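You operate a simulated robot arm through the tools that you are given. There is no shell and no other tool.

You run a simulated two-armed robot. Do the job below in one go: nothing can be reset, and whatever is moved stays where it is left.

JOB
Take the teal-lidded tub and put it on the front of the steel bench. Take the foam dauber on the top of the big table and put it away on the top of the light table bench. Take the orange pad on the top of the big table and put it away on the top of the dark cabinet. Put the brown-lidded tub on the top of the big table away on the low board of the blue bench. Put the grey block on the top of the big table away on the top of the plan chest. Fetch the white shirt pack and set it on the big white sheet. Fetch the white dusting brush and set it on the top of the teal board. Pick up the short grey brush with one hand, pass it to the other hand and put it on the top of the side leaf. Take the teal scouring pad and put it on the top of the big table. Take the blue-lidded tub and put it on the top of the packing bench. Fetch the orange cleaning pad and set it on the low board of the teal bench. Put the beige pad on the yellow marks. Any order will do. Set down upright: white shirt pack.

The check looks at the end state, three seconds after you hand in, the way a careful person would. Anything else that was tipped, shoved, dropped, spilled or broken makes it a failure. Flat cloth is picked up by pressing the open fingertips on it (5 to 10 N) and closing them slowly along it; thin cloth reads only 2 to 8 mm in the jaws.

ROBOT AND FRAMES
Two 7-joint arms with two-finger grippers on one trunk, on a base that drives. Base frame: it is fixed to the floor where the robot stands at the start and does not move with it; the origin is under the middle of the robot, x ahead of it, y to its left, z up. Lengths are in m, angles in rad, forces in N, time in s.
The left shoulder is at the start at [0.024, 0.215, 1.081], the right one opposite. With the tool pointing down near the work surface each hand reaches from about 0.16 to 0.76 m from the robot's upright axis, wherever it stands, measured 20 degrees to its own side. Places, roughly: beige pad (11x8x6 cm) [2.4, -3.2, 0.9]; big white sheet (26x42x1 cm) [1.7, -4.9, 0.9]; blue-lidded tub [2.5, -4, 1]; brown-lidded tub [1.5, -1.75, 1]; foam dauber (4x4x9 cm) [1.9, -1.8, 0.9]; front of the steel bench (21x34 cm) [4.38, -2.5, 0.9]; grey block (9x4x4 cm) [1.3, -1.7, 0.9]; low board of the blue bench [0.8, -6.5, 0.1]; low board of the teal bench [-1.6, -4.2, 0.5]; orange cleaning pad (10x6x6 cm) [2.6, -3.3, 0.9]; orange pad (10x8x6 cm) [1.7, -1.7, 0.9]; short grey brush (3x3x12 cm) [3.6, -5.7, 0.5]; teal scouring pad (7x5x4 cm) [3.4, -6.3, 0.9]; teal-lidded tub [2.5, -2.25, 1]; top of the big table [1.5, -3.3, 0.9]; top of the dark cabinet [3.3, 0, 0.9]; top of the light table bench [2.3, 0.3, 0.9]; top of the packing bench [-1.2, -3, 0.9]; top of the plan chest [-0.6, -1.4, 0.9]; top of the side leaf (106x18 cm) [1.66, -5.18, 0.86]; top of the teal board [2.2, -1.9, 0.9]; white dusting brush (8x4x5 cm) [0.8, -2, 0.9]; white shirt pack (15x7x8 cm) [0.9, -1.9, 0.9]; yellow marks (31x22 cm) [2.2, -1.9, 0.86]. Payload 2.2 kg a hand.
The TCP of each hand is the grasp point between the finger pads, 0.019 m short of the fingertips. In the tool frame z runs along the fingers and y along their closing line. Largest opening 0.116 m; the body of the gripper starts 0.07 m behind the TCP.
Orientation is that of the tool frame in the base frame, as a unit quaternion [w, x, y, z]. With the fingers straight down and closing along the base's y, the tool's x points along the base's -x, its y along +y and its z along -z.

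CONTROLS
- The arms move only by the tool servo_tool. It takes "left_rows", "right_rows" or both (then of equal length, played together; a hand with none holds still); each is a list that holds one entry, the list of rows, each a list of 7 numbers: the shift along the tool's x, y, z in units of 250 mm (1.0 is 250 mm), then the turn, a rotation vector about the tool's x, y, z in units of 120 degrees (1.0 is 120 degrees), then the closure in counts, from 0 (fully open) to 255 (shut). In form: [[[x, y, z, wx, wy, wz, fingers], ...]]. A call has 1 to 20 rows; each row is the pose to reach, as a shift and turn from the pose commanded when the call began, along the tool's axes at that moment. A call with a number of a shift or a turn outside -1 to 1 is refused whole. A row lasts 0.2 s, in which the tool goes at most 0.05 m and 0.15 rad; a call with a longer step from one row to the next is refused whole, and so is a gripper value outside its range. Where a pose cannot be reached the arm comes as near as it can. A force on the tool above 40 N (or 10 N above the force at the start of the call, whichever is more), or a blocked arm, ends the call early, and 0.2 s more pass. The fingers move at their own pace and stop on an object; they squeeze with about 33 N. The grip force told is the motor's: it shows also when the fingers shut on nothing. Time passes only in rows, and 0.2 s behind the last, so rows that repeat a pose let the fingers close. It gives the time, the measured TCP pose, the force on the tool (base axes), the opening and the grip force at its end, in the units of the frame above (readings bear some noise), with the torque about the TCP (base axes, N m) and any sound that the robot's microphone picked up.
- Cameras (640 x 400 px; columns grow to the right, rows downward): "scene" is now at [0.1166, -0.0483, 1.2541]; the picture's right is [-0.55, -0.84, 0.00], its down [-0.45, 0.29, -0.85] and it looks along [0.71, -0.46, -0.53] (base axes); focal length 214 px, centre (320, 200). "left" rides on the left gripper at [0.069, 0.015, -0.097] in its tool frame; the picture's right is [-0.21, 0.98, 0.00], its down [-0.76, -0.17, -0.63] and it looks along [-0.62, -0.14, 0.77] (tool axes); focal length 251 px, centre (320, 200). "right" rides on the right gripper at [0.069, -0.015, -0.097] in its tool frame; the picture's right is [0.21, 0.98, 0.00], its down [-0.76, 0.17, -0.63] and it looks along [-0.62, 0.14, 0.77] (tool axes); focal length 251 px, centre (320, 200). There is no depth. A picture from a camera that has moved, and an enlarged one, comes with that camera's place and axes in the base frame and with its lens.
- capture(camera): a new picture of that camera. It takes no simulated time.
- raise_lower(by): slides the trunk up (or, below 0, down) by that many m; the arms and the scene camera ride with it, the base frame stays. It gives what a move gives, with no picture.
- roll_base(legs): drives the robot by 1 to 6 legs, each [ahead, left, turn to the left] in m, m and rad, along the robot's own axes; the way and the turn of a leg run together, so that a leg with both is an arc; at most 1.5 m and 3.142 rad a leg. The arms and the cameras ride along, it lands a little off, and it stops where it bumps. It gives what a move gives.
- pan_tilt(pan, tilt): turns the head with the scene camera to pan (to the left, within 1.396 rad either way) and tilt (down, from -0.506 to 1.204), counted from straight ahead of the robot. It gives what a move gives.
- enlarge(camera, box): a new picture of the part [left, top, right, bottom] of that camera's present view, enlarged. It takes no simulated time.
- finish_job(): hands the job in; it is judged then, once.

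Nothing tells you exact positions but the pictures and the camera data. Unless the task says otherwise, let go and move clear before handing in.

The tools are called after "Call:" by a JSON object that holds its "method" and its "body". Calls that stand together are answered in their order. servo_tool: Moves the arms, as the interface text tells. Its arguments: {"type":"object","properties":{"left_rows":{"type":"array"},"right_rows":{"type":"array"}},"required":[]} The other tools are called the same way: raise_lower (by) slides the trunk up or down; roll_base (legs) drives the base; pan_tilt (pan, tilt) turns the head that bears the scene camera; capture (camera) takes a picture; enlarge (camera, box) takes an enlarged picture of a part of a camera's view; finish_job () hands the job in.

At the start:

```text
time_s: 0.0
left_tool_pos: [0.5185, 0.1753, 1.1001]
left_tool_rot: [-0.001, 0.0, 1.0, 0.001]
left_force: [-0.5, -0.4, -0.1]
left_torque: [0.03, 0.02, -0.01]
left_opening: 0.1162
left_gripper_force: 0.1
right_tool_pos: [0.5495, -0.2549, 1.0835]
right_tool_rot: [-0.001, 0.0, 1.0, -0.001]
right_force: [0.5, -0.2, -0.6]
right_torque: [0.01, -0.04, 0.0]
right_opening: 0.116
right_gripper_force: 0.0
trunk travel left (down, up): [-0.225, 0.265]
robot x, y, heading: [0.0009, 0.0018, 0.002]
head pan, tilt: [-0.579, 0.557]
```

scene: 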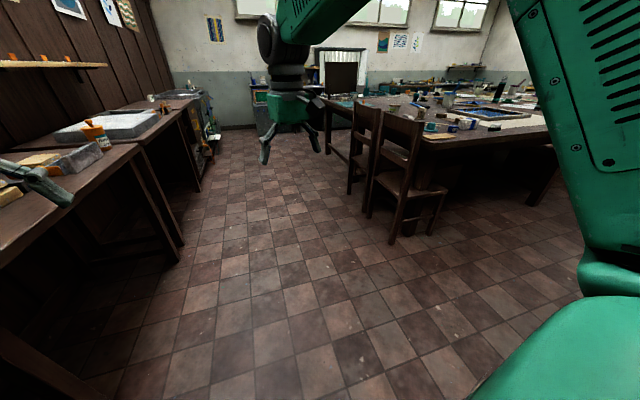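
right: 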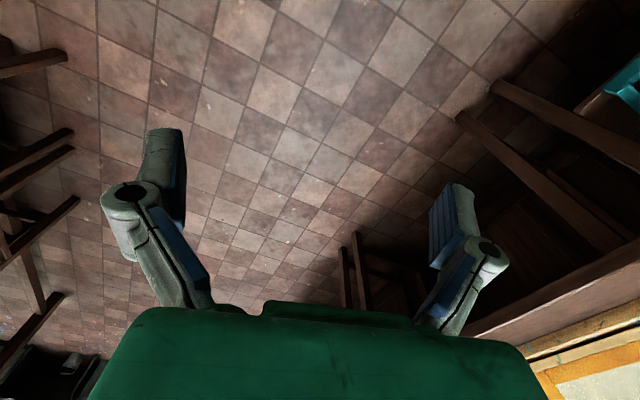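
left: 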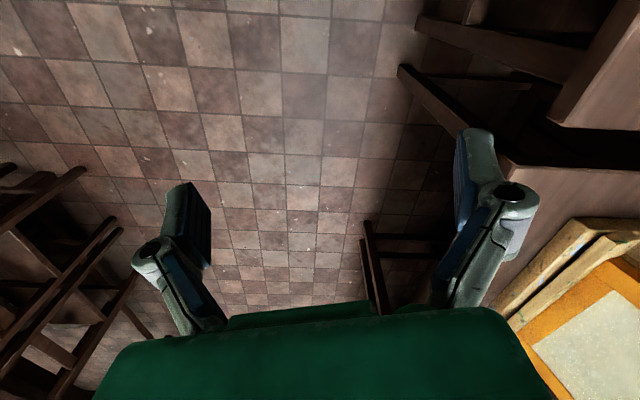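

I see a workshop room: benches along the left wall and a big table ahead to the right. I'll look around with the head before driving.

Call:
{"method": "pan_tilt", "body": {"pan": -0.9, "tilt": 0.3}}

Call:
{"method": "capture", "body": {"camera": "scene"}}

Call:
{"method": "pan_tilt", "body": {"pan": 0.0, "tilt": 0.3}}

Call:
{"method": "capture", "body": {"camera": "scene"}}

Call:
{"method": "pan_tilt", "body": {"pan": -1.39, "tilt": 0.3}}

Call:
{"method": "capture", "body": {"camera": "scene"}}

```text
time_s: 0.8
left_tool_pos: [0.5143, 0.1741, 1.1021]
left_tool_rot: [0.001, 0.0, 1.0, 0.0]
left_force: [0.2, 0.1, 0.3]
left_torque: [0.01, 0.02, -0.03]
left_opening: 0.1161
left_gripper_force: 0.1
right_tool_pos: [0.547, -0.2547, 1.0854]
right_tool_rot: [0.001, 0.001, 1.0, 0.0]
right_force: [0.1, 0.2, 0.5]
right_torque: [0.03, -0.03, 0.01]
right_opening: 0.1161
right_gripper_force: 0.1
trunk travel left (down, up): [-0.225, 0.265]
robot x, y, heading: [0.0029, -0.0001, -0.003]
head pan, tilt: [-0.901, 0.3]
```

```text
taken
camera scene: at [0.0994, -0.0724, 1.2778], right [-0.78, -0.62, 0.0], down [-0.19, 0.23, -0.95], along [0.59, -0.75, -0.3], focal length 214 px, centre (320, 200)
```

scene: 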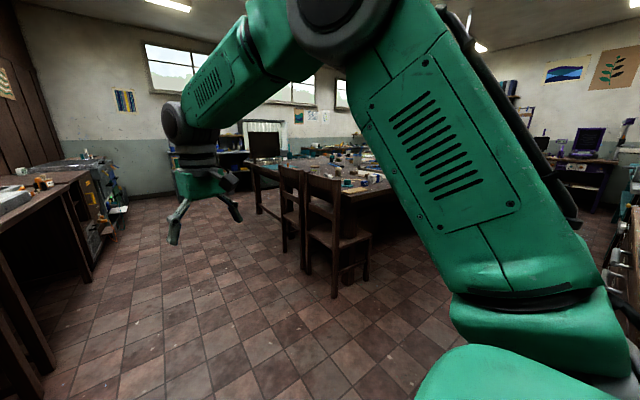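

```text
time_s: 2.0
left_tool_pos: [0.5147, 0.1752, 1.1016]
left_tool_rot: [0.001, 0.0, 1.0, 0.0]
left_force: [-0.8, 0.0, -0.6]
left_torque: [0.04, -0.01, 0.01]
left_opening: 0.116
left_gripper_force: 0.0
right_tool_pos: [0.5464, -0.2553, 1.0857]
right_tool_rot: [0.001, 0.0, 1.0, 0.0]
right_force: [-0.5, 0.0, -0.3]
right_torque: [-0.01, -0.01, 0.01]
right_opening: 0.1158
right_gripper_force: 0.0
trunk travel left (down, up): [-0.225, 0.265]
robot x, y, heading: [0.0004, 0.0019, -0.001]
head pan, tilt: [0.0, 0.3]
```

```text
taken
camera scene: at [0.135, 0.0007, 1.2777], right [0.0, -1.0, 0.0], down [-0.3, 0.0, -0.95], along [0.95, 0.0, -0.3], focal length 214 px, centre (320, 200)
```

scene: 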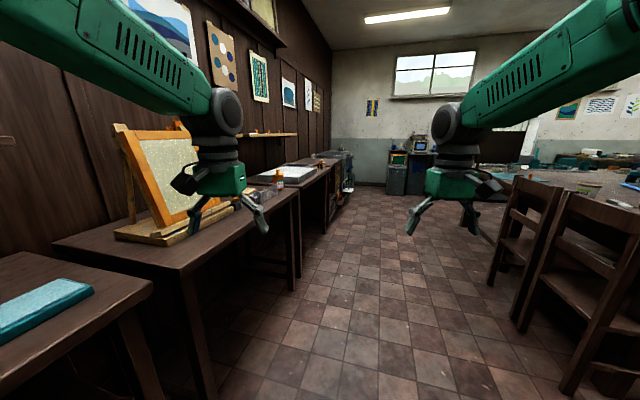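

```text
time_s: 3.5
left_tool_pos: [0.5151, 0.173, 1.1024]
left_tool_rot: [0.001, -0.001, 1.0, 0.0]
left_force: [0.3, 0.0, -0.6]
left_torque: [0.02, 0.04, 0.01]
left_opening: 0.1162
left_gripper_force: 0.1
right_tool_pos: [0.5481, -0.2554, 1.0847]
right_tool_rot: [0.001, 0.0, 1.0, 0.0]
right_force: [0.3, 0.0, 0.0]
right_torque: [-0.01, 0.04, -0.01]
right_opening: 0.116
right_gripper_force: 0.0
trunk travel left (down, up): [-0.225, 0.265]
robot x, y, heading: [0.0009, 0.0033, 0.002]
head pan, tilt: [-1.389, 0.3]
```

```text
taken
camera scene: at [0.0585, -0.0911, 1.2779], right [-0.98, -0.18, 0.0], down [-0.06, 0.29, -0.95], along [0.17, -0.94, -0.3], focal length 214 px, centre (320, 200)
```

scene: 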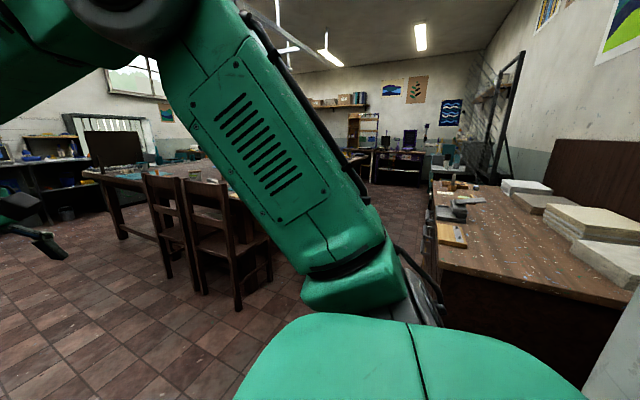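

I see the big table ahead with two chairs on its near side. I'll raise the trunk and move into the open aisle to survey from nearer.

Call:
{"method": "raise_lower", "body": {"by": 0.26}}

Call:
{"method": "pan_tilt", "body": {"pan": 0.0, "tilt": 0.6}}

Call:
{"method": "roll_base", "body": {"legs": [[0.4, 0, 0], [0, 0, -1.0]]}}

Call:
{"method": "capture", "body": {"camera": "scene"}}

```text
time_s: 6.2
left_tool_pos: [0.5152, 0.1741, 1.3618]
left_tool_rot: [0.001, 0.0, 1.0, -0.001]
left_force: [0.0, -0.8, 1.1]
left_torque: [-0.02, 0.0, -0.02]
left_opening: 0.1159
left_gripper_force: 0.0
right_tool_pos: [0.5472, -0.2548, 1.3448]
right_tool_rot: [0.001, 0.0, 1.0, 0.0]
right_force: [0.1, -0.8, -0.2]
right_torque: [0.01, 0.02, 0.02]
right_opening: 0.1161
right_gripper_force: 0.2
trunk travel left (down, up): [-0.485, 0.005]
robot x, y, heading: [-0.0011, 0.0001, -0.002]
head pan, tilt: [-1.389, 0.3]
```

```text
time_s: 7.7
left_tool_pos: [0.5152, 0.1742, 1.363]
left_tool_rot: [0.002, 0.0, 1.0, 0.0]
left_force: [0.3, 0.7, -0.6]
left_torque: [0.01, 0.0, 0.02]
left_opening: 0.1161
left_gripper_force: 0.0
right_tool_pos: [0.5475, -0.255, 1.3455]
right_tool_rot: [0.002, 0.001, 1.0, 0.0]
right_force: [0.9, -0.1, -0.5]
right_torque: [0.03, 0.02, -0.02]
right_opening: 0.1159
right_gripper_force: 0.0
trunk travel left (down, up): [-0.485, 0.005]
robot x, y, heading: [-0.0003, -0.0001, -0.0]
head pan, tilt: [0.0, 0.6]
```

```text
time_s: 12.8
left_tool_pos: [0.8199, -0.3379, 1.3621]
left_tool_rot: [0.002, 0.479, 0.878, 0.0]
left_force: [0.3, -0.4, 0.4]
left_torque: [0.01, 0.03, -0.02]
left_opening: 0.116
left_gripper_force: 0.0
right_tool_pos: [0.4753, -0.5993, 1.3461]
right_tool_rot: [0.001, 0.479, 0.878, -0.001]
right_force: [0.3, 0.3, -0.4]
right_torque: [0.02, 0.03, 0.01]
right_opening: 0.116
right_gripper_force: 0.0
trunk travel left (down, up): [-0.485, 0.005]
robot x, y, heading: [0.389, -0.0005, -0.997]
head pan, tilt: [0.0, 0.6]
```

```text
taken
camera scene: at [0.4629, -0.1109, 1.5102], right [-0.84, -0.54, 0.0], down [-0.31, 0.48, -0.82], along [0.45, -0.69, -0.57], focal length 214 px, centre (320, 200)
```

scene: 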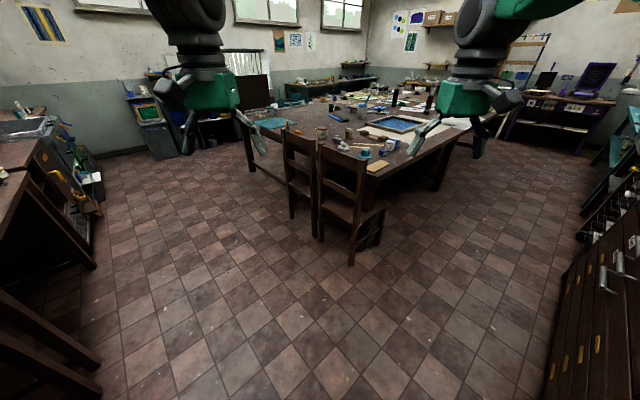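

The table lies ahead with small items along its near edge; the chairs stand at its near side. I'll zoom in.

Call:
{"method": "enlarge", "body": {"camera": "scene", "box": [230, 70, 500, 270]}}

Call:
{"method": "enlarge", "body": {"camera": "scene", "box": [240, 90, 420, 190]}}

```text
2.00 times, centred on (365, 170) of scene
camera zoom: at [0.4629, -0.1109, 1.5102], right [-0.84, -0.54, 0.0], down [-0.31, 0.48, -0.82], along [0.45, -0.69, -0.57], focal length 429 px, centre (230, 260)
```

zoom: 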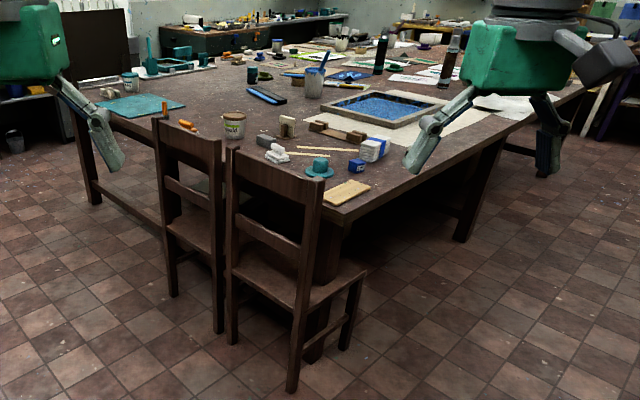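

```text
3.56 times, centred on (330, 140) of scene
camera zoom: at [0.4629, -0.1109, 1.5102], right [-0.84, -0.54, 0.0], down [-0.31, 0.48, -0.82], along [0.45, -0.69, -0.57], focal length 763 px, centre (284, 413)
```

zoom: 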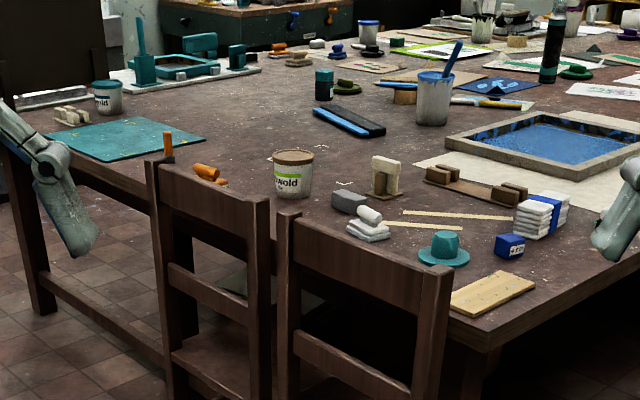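

I've located the table (rotated slightly clockwise), chairs at its near edge and the first items. Let me check the robot's own footprint and the region behind.

Call:
{"method": "pan_tilt", "body": {"pan": 0.0, "tilt": 1.2}}

Call:
{"method": "capture", "body": {"camera": "scene"}}

Call:
{"method": "pan_tilt", "body": {"pan": 1.2, "tilt": 0.5}}

Call:
{"method": "capture", "body": {"camera": "scene"}}

Call:
{"method": "pan_tilt", "body": {"pan": -1.0, "tilt": 0.4}}

Call:
{"method": "capture", "body": {"camera": "scene"}}

```text
time_s: 13.8
left_tool_pos: [0.8163, -0.3347, 1.364]
left_tool_rot: [0.003, 0.478, 0.878, -0.001]
left_force: [-0.1, 0.1, 0.3]
left_torque: [0.03, 0.03, -0.02]
left_opening: 0.1159
left_gripper_force: 0.1
right_tool_pos: [0.4736, -0.5945, 1.3472]
right_tool_rot: [0.003, 0.479, 0.878, -0.001]
right_force: [0.3, -0.6, 0.4]
right_torque: [-0.02, -0.01, -0.01]
right_opening: 0.116
right_gripper_force: 0.0
trunk travel left (down, up): [-0.485, 0.005]
robot x, y, heading: [0.3899, -0.0004, -1.0]
head pan, tilt: [0.0, 1.201]
```

```text
taken
camera scene: at [0.4451, -0.083, 1.4658], right [-0.84, -0.54, 0.0], down [-0.5, 0.78, -0.36], along [0.2, -0.3, -0.93], focal length 214 px, centre (320, 200)
```

scene: 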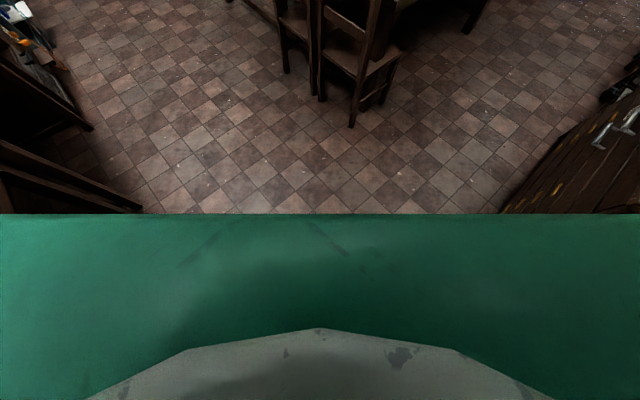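

```text
time_s: 15.2
left_tool_pos: [0.8172, -0.3361, 1.3633]
left_tool_rot: [0.003, 0.478, 0.878, -0.001]
left_force: [-0.1, -0.1, -0.2]
left_torque: [-0.03, -0.02, 0.02]
left_opening: 0.116
left_gripper_force: 0.1
right_tool_pos: [0.4725, -0.5948, 1.3472]
right_tool_rot: [0.002, 0.479, 0.878, -0.001]
right_force: [-0.4, 0.3, -0.8]
right_torque: [0.02, 0.01, 0.02]
right_opening: 0.116
right_gripper_force: 0.0
trunk travel left (down, up): [-0.485, 0.005]
robot x, y, heading: [0.3961, -0.0003, -0.995]
head pan, tilt: [1.201, 0.499]
```

```text
taken
camera scene: at [0.5045, -0.0186, 1.5195], right [0.2, -0.98, 0.0], down [-0.47, -0.09, -0.88], along [0.86, 0.18, -0.48], focal length 214 px, centre (320, 200)
```

scene: 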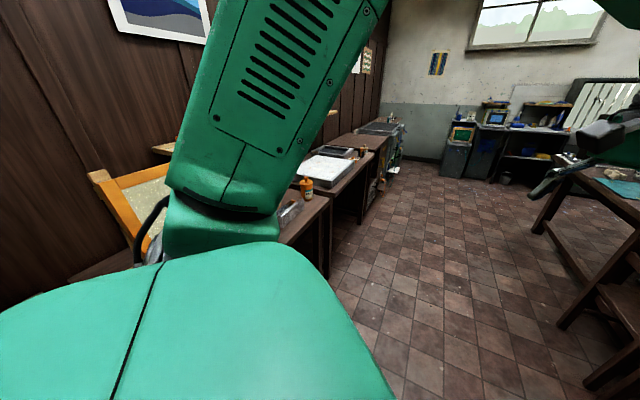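

```text
time_s: 17.2
left_tool_pos: [0.8169, -0.3351, 1.3638]
left_tool_rot: [0.002, 0.479, 0.878, -0.001]
left_force: [-0.1, 0.0, 0.9]
left_torque: [-0.01, -0.02, -0.04]
left_opening: 0.1161
left_gripper_force: 0.0
right_tool_pos: [0.4745, -0.5961, 1.3472]
right_tool_rot: [0.002, 0.479, 0.878, -0.002]
right_force: [-0.6, 0.5, -0.4]
right_torque: [-0.01, 0.04, 0.03]
right_opening: 0.116
right_gripper_force: 0.2
trunk travel left (down, up): [-0.485, 0.005]
robot x, y, heading: [0.3918, 0.0014, -0.997]
head pan, tilt: [-1.0, 0.4]
```

```text
taken
camera scene: at [0.3767, -0.1211, 1.5285], right [-0.91, 0.41, 0.0], down [0.16, 0.36, -0.92], along [-0.38, -0.84, -0.39], focal length 214 px, centre (320, 200)
```

scene: 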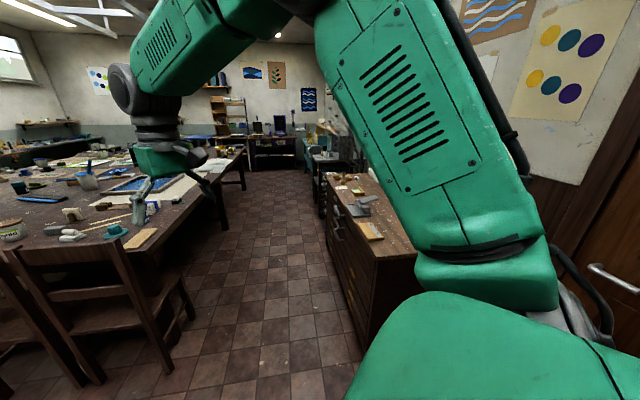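

The space in front of the table's near side is free. I'll drive in front of the dauber and orange pad, facing squarely to the table edge, and look.

Call:
{"method": "roll_base", "body": {"legs": [[0, 0, -0.793], [0.3, 0.85, 0], [0.25, 0.85, 0]]}}

Call:
{"method": "pan_tilt", "body": {"pan": 0.0, "tilt": 0.8}}

Call:
{"method": "capture", "body": {"camera": "scene"}}

Call:
{"method": "capture", "body": {"camera": "left"}}

Call:
{"method": "capture", "body": {"camera": "right"}}

```text
time_s: 28.3
left_tool_pos: [1.9732, -1.4582, 1.3622]
left_tool_rot: [0.001, 0.779, 0.627, -0.003]
left_force: [0.4, -1.2, -0.6]
left_torque: [0.03, 0.02, 0.0]
left_opening: 0.1157
left_gripper_force: 0.0
right_tool_pos: [1.5472, -1.3991, 1.3472]
right_tool_rot: [0.001, 0.779, 0.627, -0.003]
right_force: [0.1, 0.1, -0.4]
right_torque: [-0.03, 0.0, 0.0]
right_opening: 0.1162
right_gripper_force: 0.0
trunk travel left (down, up): [-0.485, 0.005]
robot x, y, heading: [1.9135, -0.9222, -1.787]
head pan, tilt: [-1.0, 0.4]
```

```text
time_s: 29.5
left_tool_pos: [1.9722, -1.4552, 1.3643]
left_tool_rot: [0.002, 0.779, 0.628, -0.003]
left_force: [0.2, 0.0, 0.2]
left_torque: [-0.02, 0.01, 0.01]
left_opening: 0.1159
left_gripper_force: 0.1
right_tool_pos: [1.5449, -1.3967, 1.3483]
right_tool_rot: [0.002, 0.779, 0.627, -0.003]
right_force: [-0.1, 0.9, 0.8]
right_torque: [0.02, 0.0, 0.03]
right_opening: 0.1161
right_gripper_force: 0.0
trunk travel left (down, up): [-0.485, 0.005]
robot x, y, heading: [1.9077, -0.9197, -1.785]
head pan, tilt: [0.0, 0.799]
```

```text
taken
camera scene: at [1.8802, -1.0432, 1.4933], right [-0.98, 0.21, 0.0], down [0.15, 0.7, -0.69], along [-0.15, -0.68, -0.72], focal length 214 px, centre (320, 200)
```

scene: 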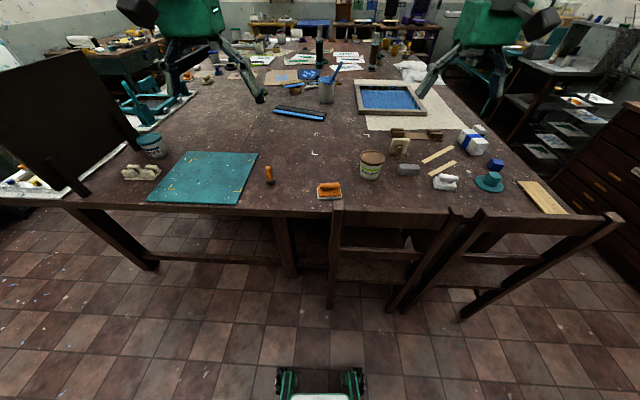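

```text
taken
camera left: at [2.0016, -1.3905, 1.4605], right [0.91, -0.42, 0.0], down [-0.32, -0.7, 0.64], along [-0.27, -0.58, -0.77], focal length 251 px, centre (320, 200)
```

left: 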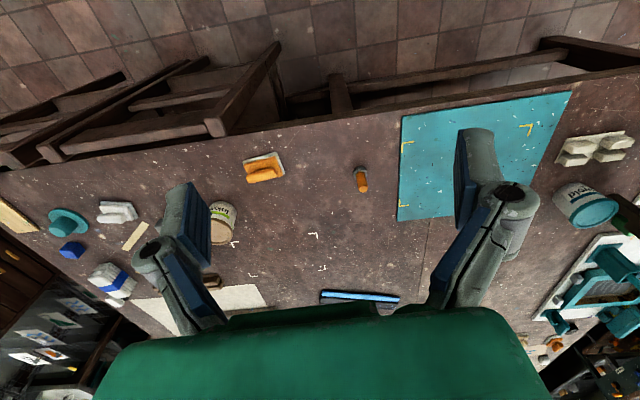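

```text
taken
camera right: at [1.5457, -1.3245, 1.4441], right [1.0, 0.0, 0.0], down [0.0, -0.77, 0.64], along [0.0, -0.64, -0.77], focal length 251 px, centre (320, 200)
```

right: 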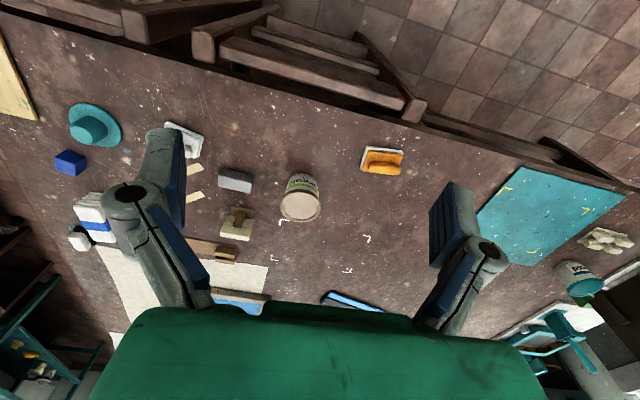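

The dauber stands near (1.94,-1.79), the orange pad near (1.70,-1.67) behind the chair post; the yellow marks are on the teal board. I'll edge in ahead 0.25 and left 0.12, staying clear of the chair.

Call:
{"method": "roll_base", "body": {"legs": [[0.0, 0.12, 0], [0.25, 0, 0]]}}

Call:
{"method": "pan_tilt", "body": {"pan": 0.0, "tilt": 0.95}}

Call:
{"method": "enlarge", "body": {"camera": "scene", "box": [200, 60, 440, 210]}}

Call:
{"method": "capture", "body": {"camera": "left"}}

Call:
{"method": "capture", "body": {"camera": "right"}}

```text
time_s: 32.2
left_tool_pos: [2.0771, -1.7246, 1.3616]
left_tool_rot: [-0.007, 0.778, 0.627, -0.013]
left_force: [1.1, 0.0, 0.7]
left_torque: [0.03, 0.06, 0.04]
left_opening: 0.1161
left_gripper_force: 0.1
right_tool_pos: [1.6506, -1.6639, 1.3571]
right_tool_rot: [-0.006, 0.778, 0.628, -0.012]
right_force: [0.6, -0.3, 0.5]
right_torque: [0.01, 0.03, 0.03]
right_opening: 0.1161
right_gripper_force: 0.1
trunk travel left (down, up): [-0.485, 0.005]
robot x, y, heading: [1.9819, -1.1904, -1.785]
head pan, tilt: [0.0, 0.799]
```

```text
time_s: 32.9
left_tool_pos: [2.0098, -1.7108, 1.3696]
left_tool_rot: [0.011, 0.779, 0.627, 0.002]
left_force: [-3.4, -0.5, 0.3]
left_torque: [-0.04, -0.33, 0.0]
left_opening: 0.116
left_gripper_force: 0.0
right_tool_pos: [1.5839, -1.6513, 1.3463]
right_tool_rot: [0.01, 0.779, 0.627, 0.003]
right_force: [-2.9, -0.4, 0.8]
right_torque: [-0.08, -0.25, 0.04]
right_opening: 0.1162
right_gripper_force: 0.0
trunk travel left (down, up): [-0.485, 0.005]
robot x, y, heading: [1.9688, -1.1858, -1.784]
head pan, tilt: [0.0, 0.949]
```

```text
2.67 times, centred on (320, 135) of scene
camera zoom: at [1.8793, -1.2854, 1.4803], right [-0.98, 0.21, -0.04], down [0.2, 0.79, -0.58], along [-0.09, -0.57, -0.81], focal length 572 px, centre (320, 373)
```

zoom: 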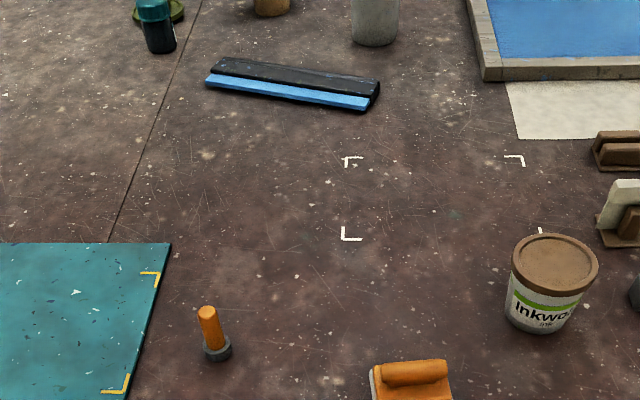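

```text
taken
camera left: at [2.0375, -1.6457, 1.4658], right [0.91, -0.42, 0.02], down [-0.33, -0.69, 0.64], along [-0.25, -0.58, -0.77], focal length 251 px, centre (320, 200)
```

left: 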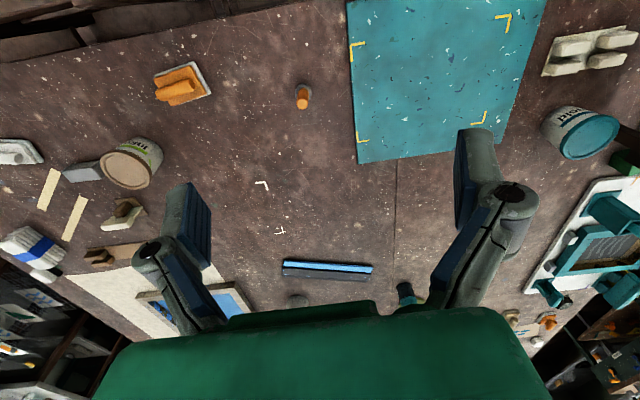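

```text
taken
camera right: at [1.5825, -1.5802, 1.4409], right [1.0, 0.0, 0.02], down [-0.01, -0.77, 0.64], along [0.01, -0.64, -0.77], focal length 251 px, centre (320, 200)
```

right: 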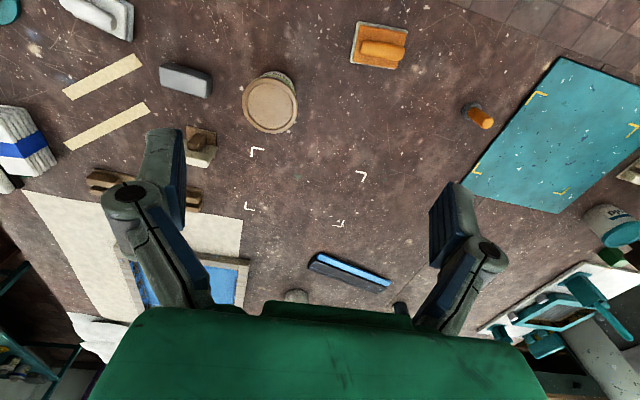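

The robot was still swaying when pictured. I'll lower the trunk to working height (fingertips stay well above the table) and re-take the pictures once settled.

Call:
{"method": "raise_lower", "body": {"by": -0.2}}

Call:
{"method": "capture", "body": {"camera": "left"}}

Call:
{"method": "capture", "body": {"camera": "right"}}

Call:
{"method": "capture", "body": {"camera": "scene"}}

```text
time_s: 35.0
left_tool_pos: [2.1096, -1.7293, 1.1609]
left_tool_rot: [-0.015, 0.777, 0.629, -0.021]
left_force: [0.8, 0.7, 1.6]
left_torque: [-0.06, 0.09, 0.02]
left_opening: 0.1159
left_gripper_force: 0.0
right_tool_pos: [1.6842, -1.6682, 1.1657]
right_tool_rot: [-0.013, 0.777, 0.629, -0.023]
right_force: [0.6, 0.1, 0.4]
right_torque: [-0.02, 0.11, 0.0]
right_opening: 0.1159
right_gripper_force: 0.0
trunk travel left (down, up): [-0.285, 0.205]
robot x, y, heading: [1.9872, -1.1943, -1.782]
head pan, tilt: [0.0, 0.949]
```

```text
taken
camera left: at [2.1432, -1.6645, 1.2553], right [0.91, -0.41, -0.05], down [-0.29, -0.7, 0.65], along [-0.3, -0.58, -0.76], focal length 251 px, centre (320, 200)
```

left: 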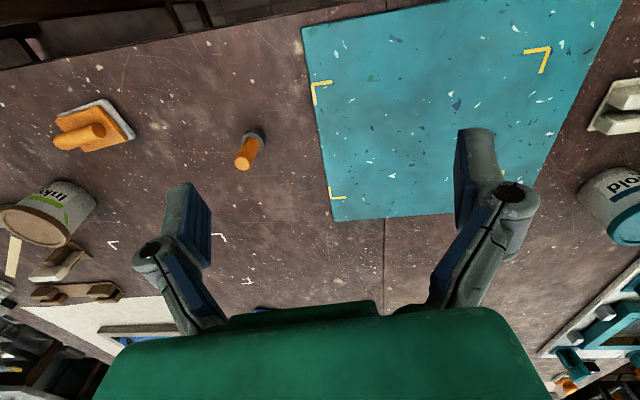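

```text
taken
camera right: at [1.6886, -1.5975, 1.2607], right [1.0, 0.01, -0.05], down [0.04, -0.77, 0.64], along [-0.04, -0.64, -0.77], focal length 251 px, centre (320, 200)
```

right: 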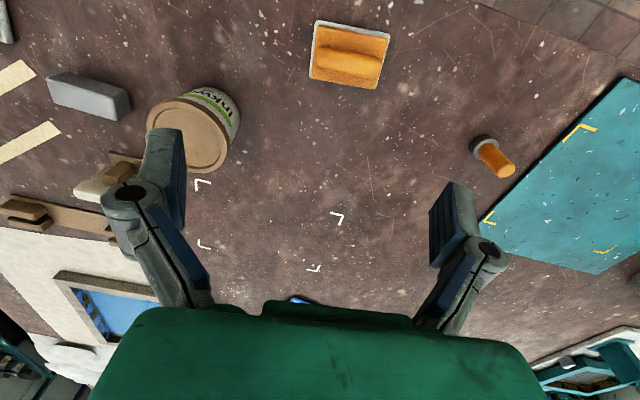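

```text
taken
camera scene: at [1.97, -1.3031, 1.2821], right [-0.98, 0.22, 0.01], down [0.17, 0.8, -0.58], along [-0.13, -0.57, -0.81], focal length 214 px, centre (320, 200)
```

scene: 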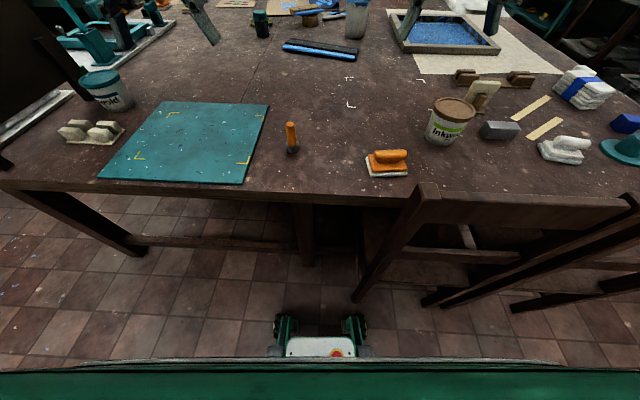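

The robot is rocking sideways after the sideways drive. I'll hold still a few seconds to let it settle.

Call:
{"method": "servo_tool", "body": {"left_rows": [[[0, 0, 0, 0, 0, 0, 0], [0, 0, 0, 0, 0, 0, 0], [0, 0, 0, 0, 0, 0, 0], [0, 0, 0, 0, 0, 0, 0], [0, 0, 0, 0, 0, 0, 0], [0, 0, 0, 0, 0, 0, 0], [0, 0, 0, 0, 0, 0, 0], [0, 0, 0, 0, 0, 0, 0], [0, 0, 0, 0, 0, 0, 0], [0, 0, 0, 0, 0, 0, 0]]]}}

Call:
{"method": "servo_tool", "body": {"left_rows": [[[0, 0, 0, 0, 0, 0, 0], [0, 0, 0, 0, 0, 0, 0]]]}}

Call:
{"method": "servo_tool", "body": {"left_rows": [[[0, 0, 0, 0, 0, 0, 0], [0, 0, 0, 0, 0, 0, 0]]]}}

Call:
{"method": "servo_tool", "body": {"left_rows": [[[0, 0, 0, 0, 0, 0, 0], [0, 0, 0, 0, 0, 0, 0]]]}}

```text
time_s: 37.4
left_tool_pos: [2.0002, -1.7037, 1.1745]
left_tool_rot: [0.017, 0.781, 0.624, 0.004]
left_force: [-3.7, -0.1, 0.8]
left_torque: [-0.01, -0.34, 0.01]
left_opening: 0.116
left_gripper_force: 0.1
right_tool_pos: [1.5752, -1.6446, 1.1456]
right_tool_rot: [0.019, 0.78, 0.625, 0.004]
right_force: [-3.3, 2.9, 0.3]
right_torque: [-0.18, -0.32, 0.0]
right_opening: 0.1161
right_gripper_force: 0.1
trunk travel left (down, up): [-0.285, 0.205]
robot x, y, heading: [1.9659, -1.1866, -1.788]
head pan, tilt: [0.0, 0.949]
stopped in row 10 (left hand): the arm was blocked; the commanded pose is now the measured one
```

```text
time_s: 38.0
left_tool_pos: [2.0541, -1.7162, 1.1666]
left_tool_rot: [0.0, 0.78, 0.626, -0.008]
left_force: [1.0, 0.6, -0.4]
left_torque: [0.03, 0.05, -0.01]
left_opening: 0.116
left_gripper_force: 0.0
right_tool_pos: [1.6295, -1.6564, 1.1555]
right_tool_rot: [0.001, 0.779, 0.628, -0.008]
right_force: [0.3, -0.1, -0.9]
right_torque: [0.03, 0.06, 0.01]
right_opening: 0.1156
right_gripper_force: 0.1
trunk travel left (down, up): [-0.285, 0.205]
robot x, y, heading: [1.9727, -1.1883, -1.787]
head pan, tilt: [0.0, 0.949]
```

```text
time_s: 38.8
left_tool_pos: [2.0983, -1.7222, 1.1643]
left_tool_rot: [-0.011, 0.777, 0.629, -0.019]
left_force: [1.6, 0.2, 0.4]
left_torque: [-0.01, 0.14, 0.02]
left_opening: 0.116
left_gripper_force: 0.1
right_tool_pos: [1.6729, -1.6638, 1.164]
right_tool_rot: [-0.01, 0.776, 0.63, -0.02]
right_force: [2.3, -0.3, -0.4]
right_torque: [0.02, 0.13, 0.0]
right_opening: 0.1158
right_gripper_force: 0.1
trunk travel left (down, up): [-0.285, 0.205]
robot x, y, heading: [1.9873, -1.1858, -1.785]
head pan, tilt: [0.0, 0.949]
stopped in row 2 (left hand): the arm was blocked; the commanded pose is now the measured one
```

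```text
time_s: 39.4
left_tool_pos: [2.0845, -1.7198, 1.1671]
left_tool_rot: [-0.006, 0.777, 0.629, -0.015]
left_force: [1.2, 0.2, -0.9]
left_torque: [-0.01, 0.08, 0.01]
left_opening: 0.1161
left_gripper_force: 0.0
right_tool_pos: [1.659, -1.6594, 1.1599]
right_tool_rot: [-0.005, 0.777, 0.63, -0.016]
right_force: [0.3, -1.1, 0.3]
right_torque: [0.01, 0.07, 0.03]
right_opening: 0.1161
right_gripper_force: 0.0
trunk travel left (down, up): [-0.285, 0.205]
robot x, y, heading: [1.9836, -1.195, -1.791]
head pan, tilt: [0.0, 0.949]
```

Still rocking. I'll keep waiting and watch if it decays.

Call:
{"method": "servo_tool", "body": {"right_rows": [[[0, 0, 0, 0, 0, 0, 0], [0, 0, 0, 0, 0, 0, 0], [0, 0, 0, 0, 0, 0, 0], [0, 0, 0, 0, 0, 0, 0]]]}}

Call:
{"method": "servo_tool", "body": {"right_rows": [[[0, 0, 0, 0, 0, 0, 0], [0, 0, 0, 0, 0, 0, 0], [0, 0, 0, 0, 0, 0, 0], [0, 0, 0, 0, 0, 0, 0]]]}}

Call:
{"method": "servo_tool", "body": {"right_rows": [[[0, 0, 0, 0, 0, 0, 0], [0, 0, 0, 0, 0, 0, 0], [0, 0, 0, 0, 0, 0, 0], [0, 0, 0, 0, 0, 0, 0]]]}}

Call:
{"method": "servo_tool", "body": {"right_rows": [[[0, 0, 0, 0, 0, 0, 0], [0, 0, 0, 0, 0, 0, 0], [0, 0, 0, 0, 0, 0, 0], [0, 0, 0, 0, 0, 0, 0]]]}}

Call:
{"method": "servo_tool", "body": {"right_rows": [[[0, 0, 0, 0, 0, 0, 0], [0, 0, 0, 0, 0, 0, 0], [0, 0, 0, 0, 0, 0, 0], [0, 0, 0, 0, 0, 0, 0]]]}}

```text
time_s: 40.6
left_tool_pos: [2.097, -1.717, 1.1674]
left_tool_rot: [-0.009, 0.776, 0.631, -0.019]
left_force: [-0.3, 0.8, 0.3]
left_torque: [-0.02, 0.01, 0.02]
left_opening: 0.116
left_gripper_force: 0.0
right_tool_pos: [1.6722, -1.6589, 1.1652]
right_tool_rot: [-0.006, 0.775, 0.632, -0.021]
right_force: [-0.8, 1.5, -0.6]
right_torque: [0.04, 0.02, 0.01]
right_opening: 0.1159
right_gripper_force: 0.1
trunk travel left (down, up): [-0.285, 0.205]
robot x, y, heading: [1.9889, -1.1935, -1.787]
head pan, tilt: [0.0, 0.949]
stopped in row 4 (right hand): the arm was blocked; the commanded pose is now the measured one
```

```text
time_s: 41.6
left_tool_pos: [2.0679, -1.7125, 1.1711]
left_tool_rot: [-0.001, 0.776, 0.63, -0.012]
left_force: [-0.3, 0.0, -0.6]
left_torque: [-0.01, -0.15, 0.02]
left_opening: 0.1161
left_gripper_force: 0.0
right_tool_pos: [1.6433, -1.6539, 1.1583]
right_tool_rot: [0.003, 0.777, 0.63, -0.012]
right_force: [-0.8, 0.8, -0.3]
right_torque: [0.0, -0.12, -0.01]
right_opening: 0.1161
right_gripper_force: 0.0
trunk travel left (down, up): [-0.285, 0.205]
robot x, y, heading: [1.9872, -1.1938, -1.783]
head pan, tilt: [0.0, 0.949]
```

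```text
time_s: 42.8
left_tool_pos: [2.0733, -1.7097, 1.1721]
left_tool_rot: [-0.001, 0.777, 0.629, -0.014]
left_force: [0.6, 0.1, 0.3]
left_torque: [0.01, -0.01, 0.0]
left_opening: 0.1161
left_gripper_force: 0.1
right_tool_pos: [1.6485, -1.6503, 1.1636]
right_tool_rot: [0.002, 0.778, 0.628, -0.016]
right_force: [0.2, -0.1, -0.1]
right_torque: [-0.01, 0.05, 0.01]
right_opening: 0.116
right_gripper_force: 0.1
trunk travel left (down, up): [-0.285, 0.205]
robot x, y, heading: [1.9831, -1.1895, -1.788]
head pan, tilt: [0.0, 0.949]
stopped in row 4 (right hand): the arm was blocked; the commanded pose is now the measured one
```

```text
time_s: 43.8
left_tool_pos: [2.0937, -1.7151, 1.1688]
left_tool_rot: [-0.008, 0.776, 0.63, -0.018]
left_force: [0.5, -0.5, 0.1]
left_torque: [0.02, 0.05, -0.02]
left_opening: 0.1161
left_gripper_force: 0.0
right_tool_pos: [1.6687, -1.6566, 1.1649]
right_tool_rot: [-0.004, 0.776, 0.63, -0.021]
right_force: [1.4, 0.4, -0.2]
right_torque: [0.01, 0.08, 0.01]
right_opening: 0.1159
right_gripper_force: 0.2
trunk travel left (down, up): [-0.285, 0.205]
robot x, y, heading: [1.9874, -1.1947, -1.789]
head pan, tilt: [0.0, 0.949]
```

```text
time_s: 44.8
left_tool_pos: [2.099, -1.7157, 1.1679]
left_tool_rot: [-0.01, 0.777, 0.63, -0.02]
left_force: [0.4, 0.1, -0.6]
left_torque: [0.01, 0.13, -0.04]
left_opening: 0.1162
left_gripper_force: 0.0
right_tool_pos: [1.6752, -1.6584, 1.1676]
right_tool_rot: [-0.006, 0.777, 0.63, -0.022]
right_force: [1.4, 0.7, -0.3]
right_torque: [0.0, 0.09, 0.01]
right_opening: 0.1163
right_gripper_force: 0.2
trunk travel left (down, up): [-0.285, 0.205]
robot x, y, heading: [1.9903, -1.196, -1.782]
head pan, tilt: [0.0, 0.949]
```

The sway persists around a small tilt. I'll look closely at the base and floor to see whether something is touching.

Call:
{"method": "pan_tilt", "body": {"pan": 0.0, "tilt": 1.1}}

Call:
{"method": "enlarge", "body": {"camera": "scene", "box": [220, 160, 420, 320]}}

Call:
{"method": "pan_tilt", "body": {"pan": 0.0, "tilt": 1.1}}

Call:
{"method": "pan_tilt", "body": {"pan": 0.0, "tilt": 1.1}}

Call:
{"method": "pan_tilt", "body": {"pan": 0.0, "tilt": 1.1}}

Call:
{"method": "pan_tilt", "body": {"pan": 0.0, "tilt": 1.1}}

```text
time_s: 45.5
left_tool_pos: [2.0878, -1.7136, 1.1685]
left_tool_rot: [-0.005, 0.777, 0.63, -0.017]
left_force: [0.3, 0.6, 0.0]
left_torque: [0.0, 0.08, 0.0]
left_opening: 0.1163
left_gripper_force: 0.2
right_tool_pos: [1.6622, -1.6551, 1.1642]
right_tool_rot: [-0.003, 0.776, 0.63, -0.019]
right_force: [0.7, -0.2, 0.3]
right_torque: [0.03, 0.08, 0.01]
right_opening: 0.116
right_gripper_force: 0.2
trunk travel left (down, up): [-0.285, 0.205]
robot x, y, heading: [1.9858, -1.1898, -1.786]
head pan, tilt: [0.0, 1.1]
```

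```text
2.50 times, centred on (320, 240) of scene
camera zoom: at [1.9605, -1.2944, 1.2717], right [-0.98, 0.22, 0.0], down [0.19, 0.87, -0.45], along [-0.1, -0.44, -0.89], focal length 536 px, centre (320, 100)
```

zoom: 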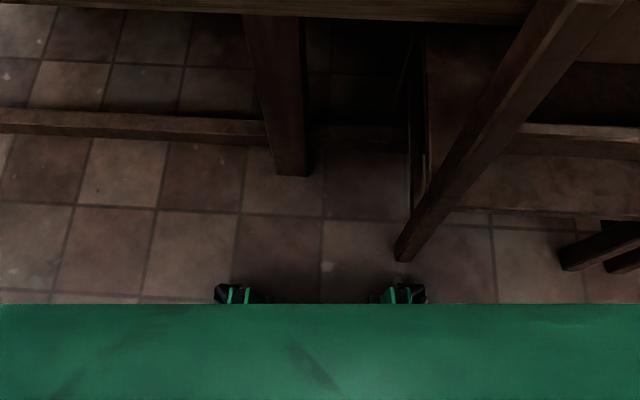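

```text
time_s: 46.1
left_tool_pos: [2.0524, -1.7067, 1.1738]
left_tool_rot: [0.004, 0.779, 0.628, -0.01]
left_force: [-0.2, -0.6, -0.9]
left_torque: [-0.01, -0.06, -0.01]
left_opening: 0.1161
left_gripper_force: 0.1
right_tool_pos: [1.6296, -1.6479, 1.1592]
right_tool_rot: [0.007, 0.778, 0.628, -0.011]
right_force: [0.3, -0.6, -0.4]
right_torque: [-0.03, -0.07, 0.0]
right_opening: 0.1162
right_gripper_force: 0.0
trunk travel left (down, up): [-0.285, 0.205]
robot x, y, heading: [1.979, -1.1893, -1.792]
head pan, tilt: [0.0, 1.1]
```

```text
time_s: 46.7
left_tool_pos: [2.0843, -1.7123, 1.17]
left_tool_rot: [-0.005, 0.777, 0.629, -0.016]
left_force: [-0.1, 0.3, 0.4]
left_torque: [-0.01, 0.02, 0.0]
left_opening: 0.1161
left_gripper_force: 0.1
right_tool_pos: [1.6596, -1.6547, 1.1643]
right_tool_rot: [-0.002, 0.776, 0.63, -0.018]
right_force: [-0.3, -0.1, 0.2]
right_torque: [-0.02, 0.03, 0.01]
right_opening: 0.1157
right_gripper_force: 0.1
trunk travel left (down, up): [-0.285, 0.205]
robot x, y, heading: [1.9848, -1.1945, -1.788]
head pan, tilt: [0.0, 1.1]
```

```text
time_s: 47.3
left_tool_pos: [2.0939, -1.7147, 1.1683]
left_tool_rot: [-0.008, 0.776, 0.63, -0.018]
left_force: [1.1, 0.9, 0.2]
left_torque: [0.02, 0.05, 0.0]
left_opening: 0.116
left_gripper_force: 0.2
right_tool_pos: [1.6685, -1.6564, 1.1654]
right_tool_rot: [-0.004, 0.776, 0.63, -0.021]
right_force: [1.7, -0.3, -1.4]
right_torque: [0.04, 0.05, 0.01]
right_opening: 0.1159
right_gripper_force: 0.1
trunk travel left (down, up): [-0.285, 0.205]
robot x, y, heading: [1.9907, -1.1964, -1.788]
head pan, tilt: [0.0, 1.1]
```

```text
time_s: 47.9
left_tool_pos: [2.0541, -1.7061, 1.1736]
left_tool_rot: [0.004, 0.778, 0.628, -0.011]
left_force: [-1.7, 0.2, -0.4]
left_torque: [-0.03, -0.11, 0.0]
left_opening: 0.116
left_gripper_force: 0.2
right_tool_pos: [1.6306, -1.6478, 1.1595]
right_tool_rot: [0.007, 0.778, 0.628, -0.011]
right_force: [-1.4, -0.2, -0.2]
right_torque: [-0.06, -0.14, 0.03]
right_opening: 0.1159
right_gripper_force: 0.0
trunk travel left (down, up): [-0.285, 0.205]
robot x, y, heading: [1.9799, -1.1881, -1.784]
head pan, tilt: [0.0, 1.1]
```

The sway is a rocking of about ±2 cm with a 1.8 s period. I'll nudge the base a little backward and see if it settles.

Call:
{"method": "roll_base", "body": {"legs": [[-0.03, 0, 0]]}}

Call:
{"method": "pan_tilt", "body": {"pan": 0.0, "tilt": 0.95}}

Call:
{"method": "pan_tilt", "body": {"pan": 0.0, "tilt": 0.95}}

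Call:
{"method": "pan_tilt", "body": {"pan": 0.0, "tilt": 0.95}}

Call:
{"method": "pan_tilt", "body": {"pan": 0.0, "tilt": 0.95}}

Call:
{"method": "pan_tilt", "body": {"pan": 0.0, "tilt": 0.95}}

```text
time_s: 48.8
left_tool_pos: [2.0579, -1.6802, 1.172]
left_tool_rot: [0.003, 0.778, 0.628, -0.008]
left_force: [-1.7, -0.9, 0.1]
left_torque: [-0.01, -0.12, 0.01]
left_opening: 0.1159
left_gripper_force: 0.0
right_tool_pos: [1.6339, -1.6224, 1.1572]
right_tool_rot: [0.006, 0.778, 0.628, -0.01]
right_force: [-0.8, 0.4, -0.3]
right_torque: [-0.01, -0.09, 0.01]
right_opening: 0.1162
right_gripper_force: 0.0
trunk travel left (down, up): [-0.285, 0.205]
robot x, y, heading: [1.9859, -1.1632, -1.782]
head pan, tilt: [0.0, 1.1]
```

```text
time_s: 49.5
left_tool_pos: [2.0672, -1.6737, 1.1755]
left_tool_rot: [0.003, 0.779, 0.627, -0.014]
left_force: [-0.7, 0.7, 0.1]
left_torque: [-0.05, -0.03, 0.0]
left_opening: 0.1159
left_gripper_force: 0.0
right_tool_pos: [1.6424, -1.6144, 1.1646]
right_tool_rot: [0.005, 0.779, 0.627, -0.015]
right_force: [-0.4, 0.3, -0.6]
right_torque: [-0.06, -0.06, 0.04]
right_opening: 0.116
right_gripper_force: 0.1
trunk travel left (down, up): [-0.285, 0.205]
robot x, y, heading: [1.9838, -1.1603, -1.785]
head pan, tilt: [0.0, 0.949]
```

```text
time_s: 50.1
left_tool_pos: [2.0958, -1.6801, 1.1719]
left_tool_rot: [-0.005, 0.778, 0.628, -0.02]
left_force: [1.6, 0.2, -0.2]
left_torque: [0.02, 0.11, -0.02]
left_opening: 0.1159
left_gripper_force: 0.0
right_tool_pos: [1.6717, -1.6223, 1.1679]
right_tool_rot: [-0.003, 0.777, 0.629, -0.021]
right_force: [1.4, 0.2, 0.2]
right_torque: [0.01, 0.13, 0.01]
right_opening: 0.1161
right_gripper_force: 0.0
trunk travel left (down, up): [-0.285, 0.205]
robot x, y, heading: [1.9846, -1.1643, -1.788]
head pan, tilt: [0.0, 0.949]
```

```text
time_s: 50.7
left_tool_pos: [2.077, -1.6763, 1.173]
left_tool_rot: [-0.001, 0.777, 0.629, -0.016]
left_force: [-0.5, 0.8, -0.4]
left_torque: [-0.01, -0.02, -0.02]
left_opening: 0.1162
left_gripper_force: 0.1
right_tool_pos: [1.6529, -1.6173, 1.1648]
right_tool_rot: [0.002, 0.777, 0.629, -0.018]
right_force: [-0.7, 0.1, 0.3]
right_torque: [0.0, -0.03, 0.0]
right_opening: 0.1159
right_gripper_force: 0.0
trunk travel left (down, up): [-0.285, 0.205]
robot x, y, heading: [1.9862, -1.1607, -1.787]
head pan, tilt: [0.0, 0.949]
```

```text
time_s: 51.3
left_tool_pos: [2.0644, -1.6749, 1.1747]
left_tool_rot: [0.002, 0.779, 0.627, -0.013]
left_force: [0.2, 0.3, 0.4]
left_torque: [0.02, -0.05, -0.01]
left_opening: 0.1161
left_gripper_force: 0.1
right_tool_pos: [1.6406, -1.6154, 1.1618]
right_tool_rot: [0.005, 0.778, 0.628, -0.014]
right_force: [-0.1, 0.2, 0.0]
right_torque: [-0.01, -0.04, -0.01]
right_opening: 0.116
right_gripper_force: 0.1
trunk travel left (down, up): [-0.285, 0.205]
robot x, y, heading: [1.9822, -1.1644, -1.786]
head pan, tilt: [0.0, 0.949]
```

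```text
time_s: 51.9
left_tool_pos: [2.0919, -1.6801, 1.1696]
left_tool_rot: [-0.004, 0.777, 0.629, -0.019]
left_force: [1.4, 0.4, -0.4]
left_torque: [-0.01, 0.05, 0.0]
left_opening: 0.116
left_gripper_force: 0.0
right_tool_pos: [1.6679, -1.6215, 1.166]
right_tool_rot: [-0.001, 0.777, 0.629, -0.021]
right_force: [1.5, 0.4, -0.3]
right_torque: [0.02, 0.06, 0.0]
right_opening: 0.1159
right_gripper_force: 0.0
trunk travel left (down, up): [-0.285, 0.205]
robot x, y, heading: [1.9863, -1.1651, -1.783]
head pan, tilt: [0.0, 0.949]
```

The rocking is dying down slowly. I'll wait some more with the hands held.

Call:
{"method": "servo_tool", "body": {"left_rows": [[[0, 0, 0, 0, 0, 0, 0], [0, 0, 0, 0, 0, 0, 0], [0, 0, 0, 0, 0, 0, 0], [0, 0, 0, 0, 0, 0, 0], [0, 0, 0, 0, 0, 0, 0], [0, 0, 0, 0, 0, 0, 0], [0, 0, 0, 0, 0, 0, 0], [0, 0, 0, 0, 0, 0, 0], [0, 0, 0, 0, 0, 0, 0], [0, 0, 0, 0, 0, 0, 0], [0, 0, 0, 0, 0, 0, 0], [0, 0, 0, 0, 0, 0, 0], [0, 0, 0, 0, 0, 0, 0], [0, 0, 0, 0, 0, 0, 0], [0, 0, 0, 0, 0, 0, 0], [0, 0, 0, 0, 0, 0, 0], [0, 0, 0, 0, 0, 0, 0], [0, 0, 0, 0, 0, 0, 0], [0, 0, 0, 0, 0, 0, 0], [0, 0, 0, 0, 0, 0, 0]]]}}

Call:
{"method": "pan_tilt", "body": {"pan": 0.0, "tilt": 0.95}}

Call:
{"method": "pan_tilt", "body": {"pan": 0.0, "tilt": 0.95}}

Call:
{"method": "pan_tilt", "body": {"pan": 0.0, "tilt": 0.95}}

```text
time_s: 56.1
left_tool_pos: [2.0824, -1.678, 1.1707]
left_tool_rot: [-0.002, 0.777, 0.629, -0.016]
left_force: [-0.1, 0.2, 0.5]
left_torque: [-0.02, 0.05, 0.02]
left_opening: 0.1161
left_gripper_force: 0.0
right_tool_pos: [1.6578, -1.6173, 1.1667]
right_tool_rot: [0.001, 0.778, 0.628, -0.019]
right_force: [-0.5, -0.3, 0.8]
right_torque: [0.06, 0.01, 0.0]
right_opening: 0.1162
right_gripper_force: 0.2
trunk travel left (down, up): [-0.285, 0.205]
robot x, y, heading: [1.9882, -1.1627, -1.786]
head pan, tilt: [0.0, 0.949]
```

```text
time_s: 56.7
left_tool_pos: [2.0724, -1.6767, 1.1729]
left_tool_rot: [0.001, 0.778, 0.628, -0.015]
left_force: [0.4, -1.1, 0.8]
left_torque: [0.01, -0.02, 0.0]
left_opening: 0.1162
left_gripper_force: 0.0
right_tool_pos: [1.6489, -1.6177, 1.1643]
right_tool_rot: [0.003, 0.778, 0.628, -0.015]
right_force: [-0.3, -0.6, 0.1]
right_torque: [-0.02, -0.06, 0.02]
right_opening: 0.116
right_gripper_force: 0.0
trunk travel left (down, up): [-0.285, 0.205]
robot x, y, heading: [1.9818, -1.158, -1.79]
head pan, tilt: [0.0, 0.949]
```

```text
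time_s: 57.3
left_tool_pos: [2.082, -1.6778, 1.171]
left_tool_rot: [-0.002, 0.778, 0.628, -0.016]
left_force: [0.6, -0.2, 0.2]
left_torque: [0.01, 0.0, -0.02]
left_opening: 0.1159
left_gripper_force: 0.1
right_tool_pos: [1.6562, -1.6197, 1.1651]
right_tool_rot: [0.002, 0.778, 0.629, -0.018]
right_force: [0.0, -0.7, 0.5]
right_torque: [-0.03, 0.02, -0.02]
right_opening: 0.1162
right_gripper_force: 0.1
trunk travel left (down, up): [-0.285, 0.205]
robot x, y, heading: [1.986, -1.1628, -1.789]
head pan, tilt: [0.0, 0.949]
```

```text
time_s: 57.9
left_tool_pos: [2.0788, -1.6772, 1.1722]
left_tool_rot: [0.0, 0.778, 0.628, -0.015]
left_force: [0.0, -0.2, -0.1]
left_torque: [-0.01, 0.03, -0.03]
left_opening: 0.116
left_gripper_force: 0.0
right_tool_pos: [1.6548, -1.6174, 1.1652]
right_tool_rot: [0.002, 0.778, 0.628, -0.018]
right_force: [1.1, 0.2, 0.7]
right_torque: [0.05, 0.02, -0.04]
right_opening: 0.1159
right_gripper_force: 0.0
trunk travel left (down, up): [-0.285, 0.205]
robot x, y, heading: [1.9852, -1.1602, -1.787]
head pan, tilt: [0.0, 0.949]
```

Settled now. Fresh pictures to locate the dauber and the pad precisely.

Call:
{"method": "capture", "body": {"camera": "left"}}

Call:
{"method": "capture", "body": {"camera": "right"}}

Call:
{"method": "capture", "body": {"camera": "scene"}}

```text
taken
camera left: at [2.1107, -1.6115, 1.2664], right [0.91, -0.42, -0.02], down [-0.31, -0.69, 0.65], along [-0.28, -0.59, -0.76], focal length 251 px, centre (320, 200)
```

left: 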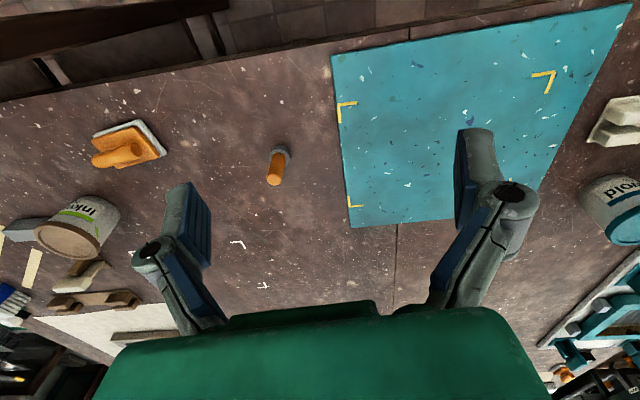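

```text
taken
camera right: at [1.6571, -1.5455, 1.2593], right [1.0, 0.0, -0.03], down [0.02, -0.76, 0.65], along [-0.02, -0.65, -0.76], focal length 251 px, centre (320, 200)
```

right: 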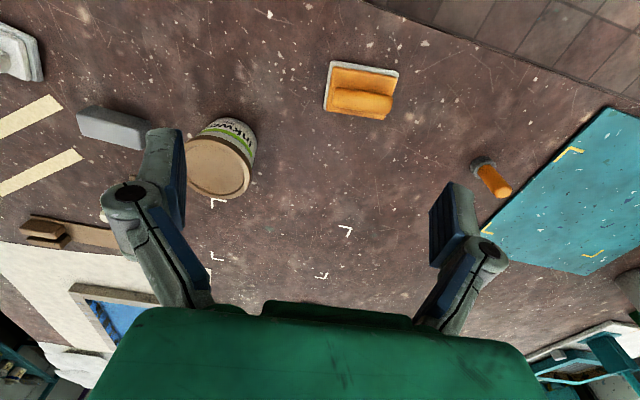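

```text
taken
camera scene: at [1.9595, -1.2731, 1.2819], right [-0.98, 0.22, 0.0], down [0.18, 0.8, -0.58], along [-0.12, -0.57, -0.82], focal length 214 px, centre (320, 200)
```

scene: 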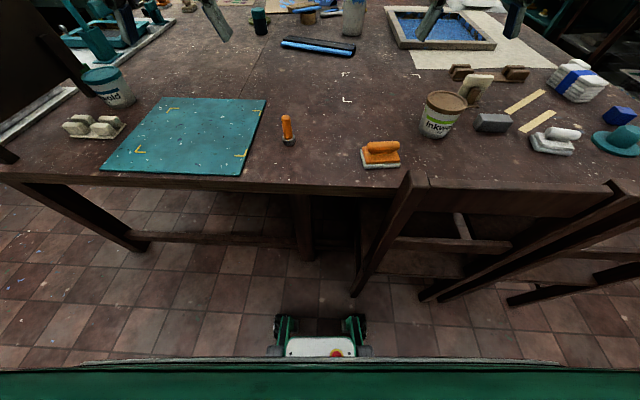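

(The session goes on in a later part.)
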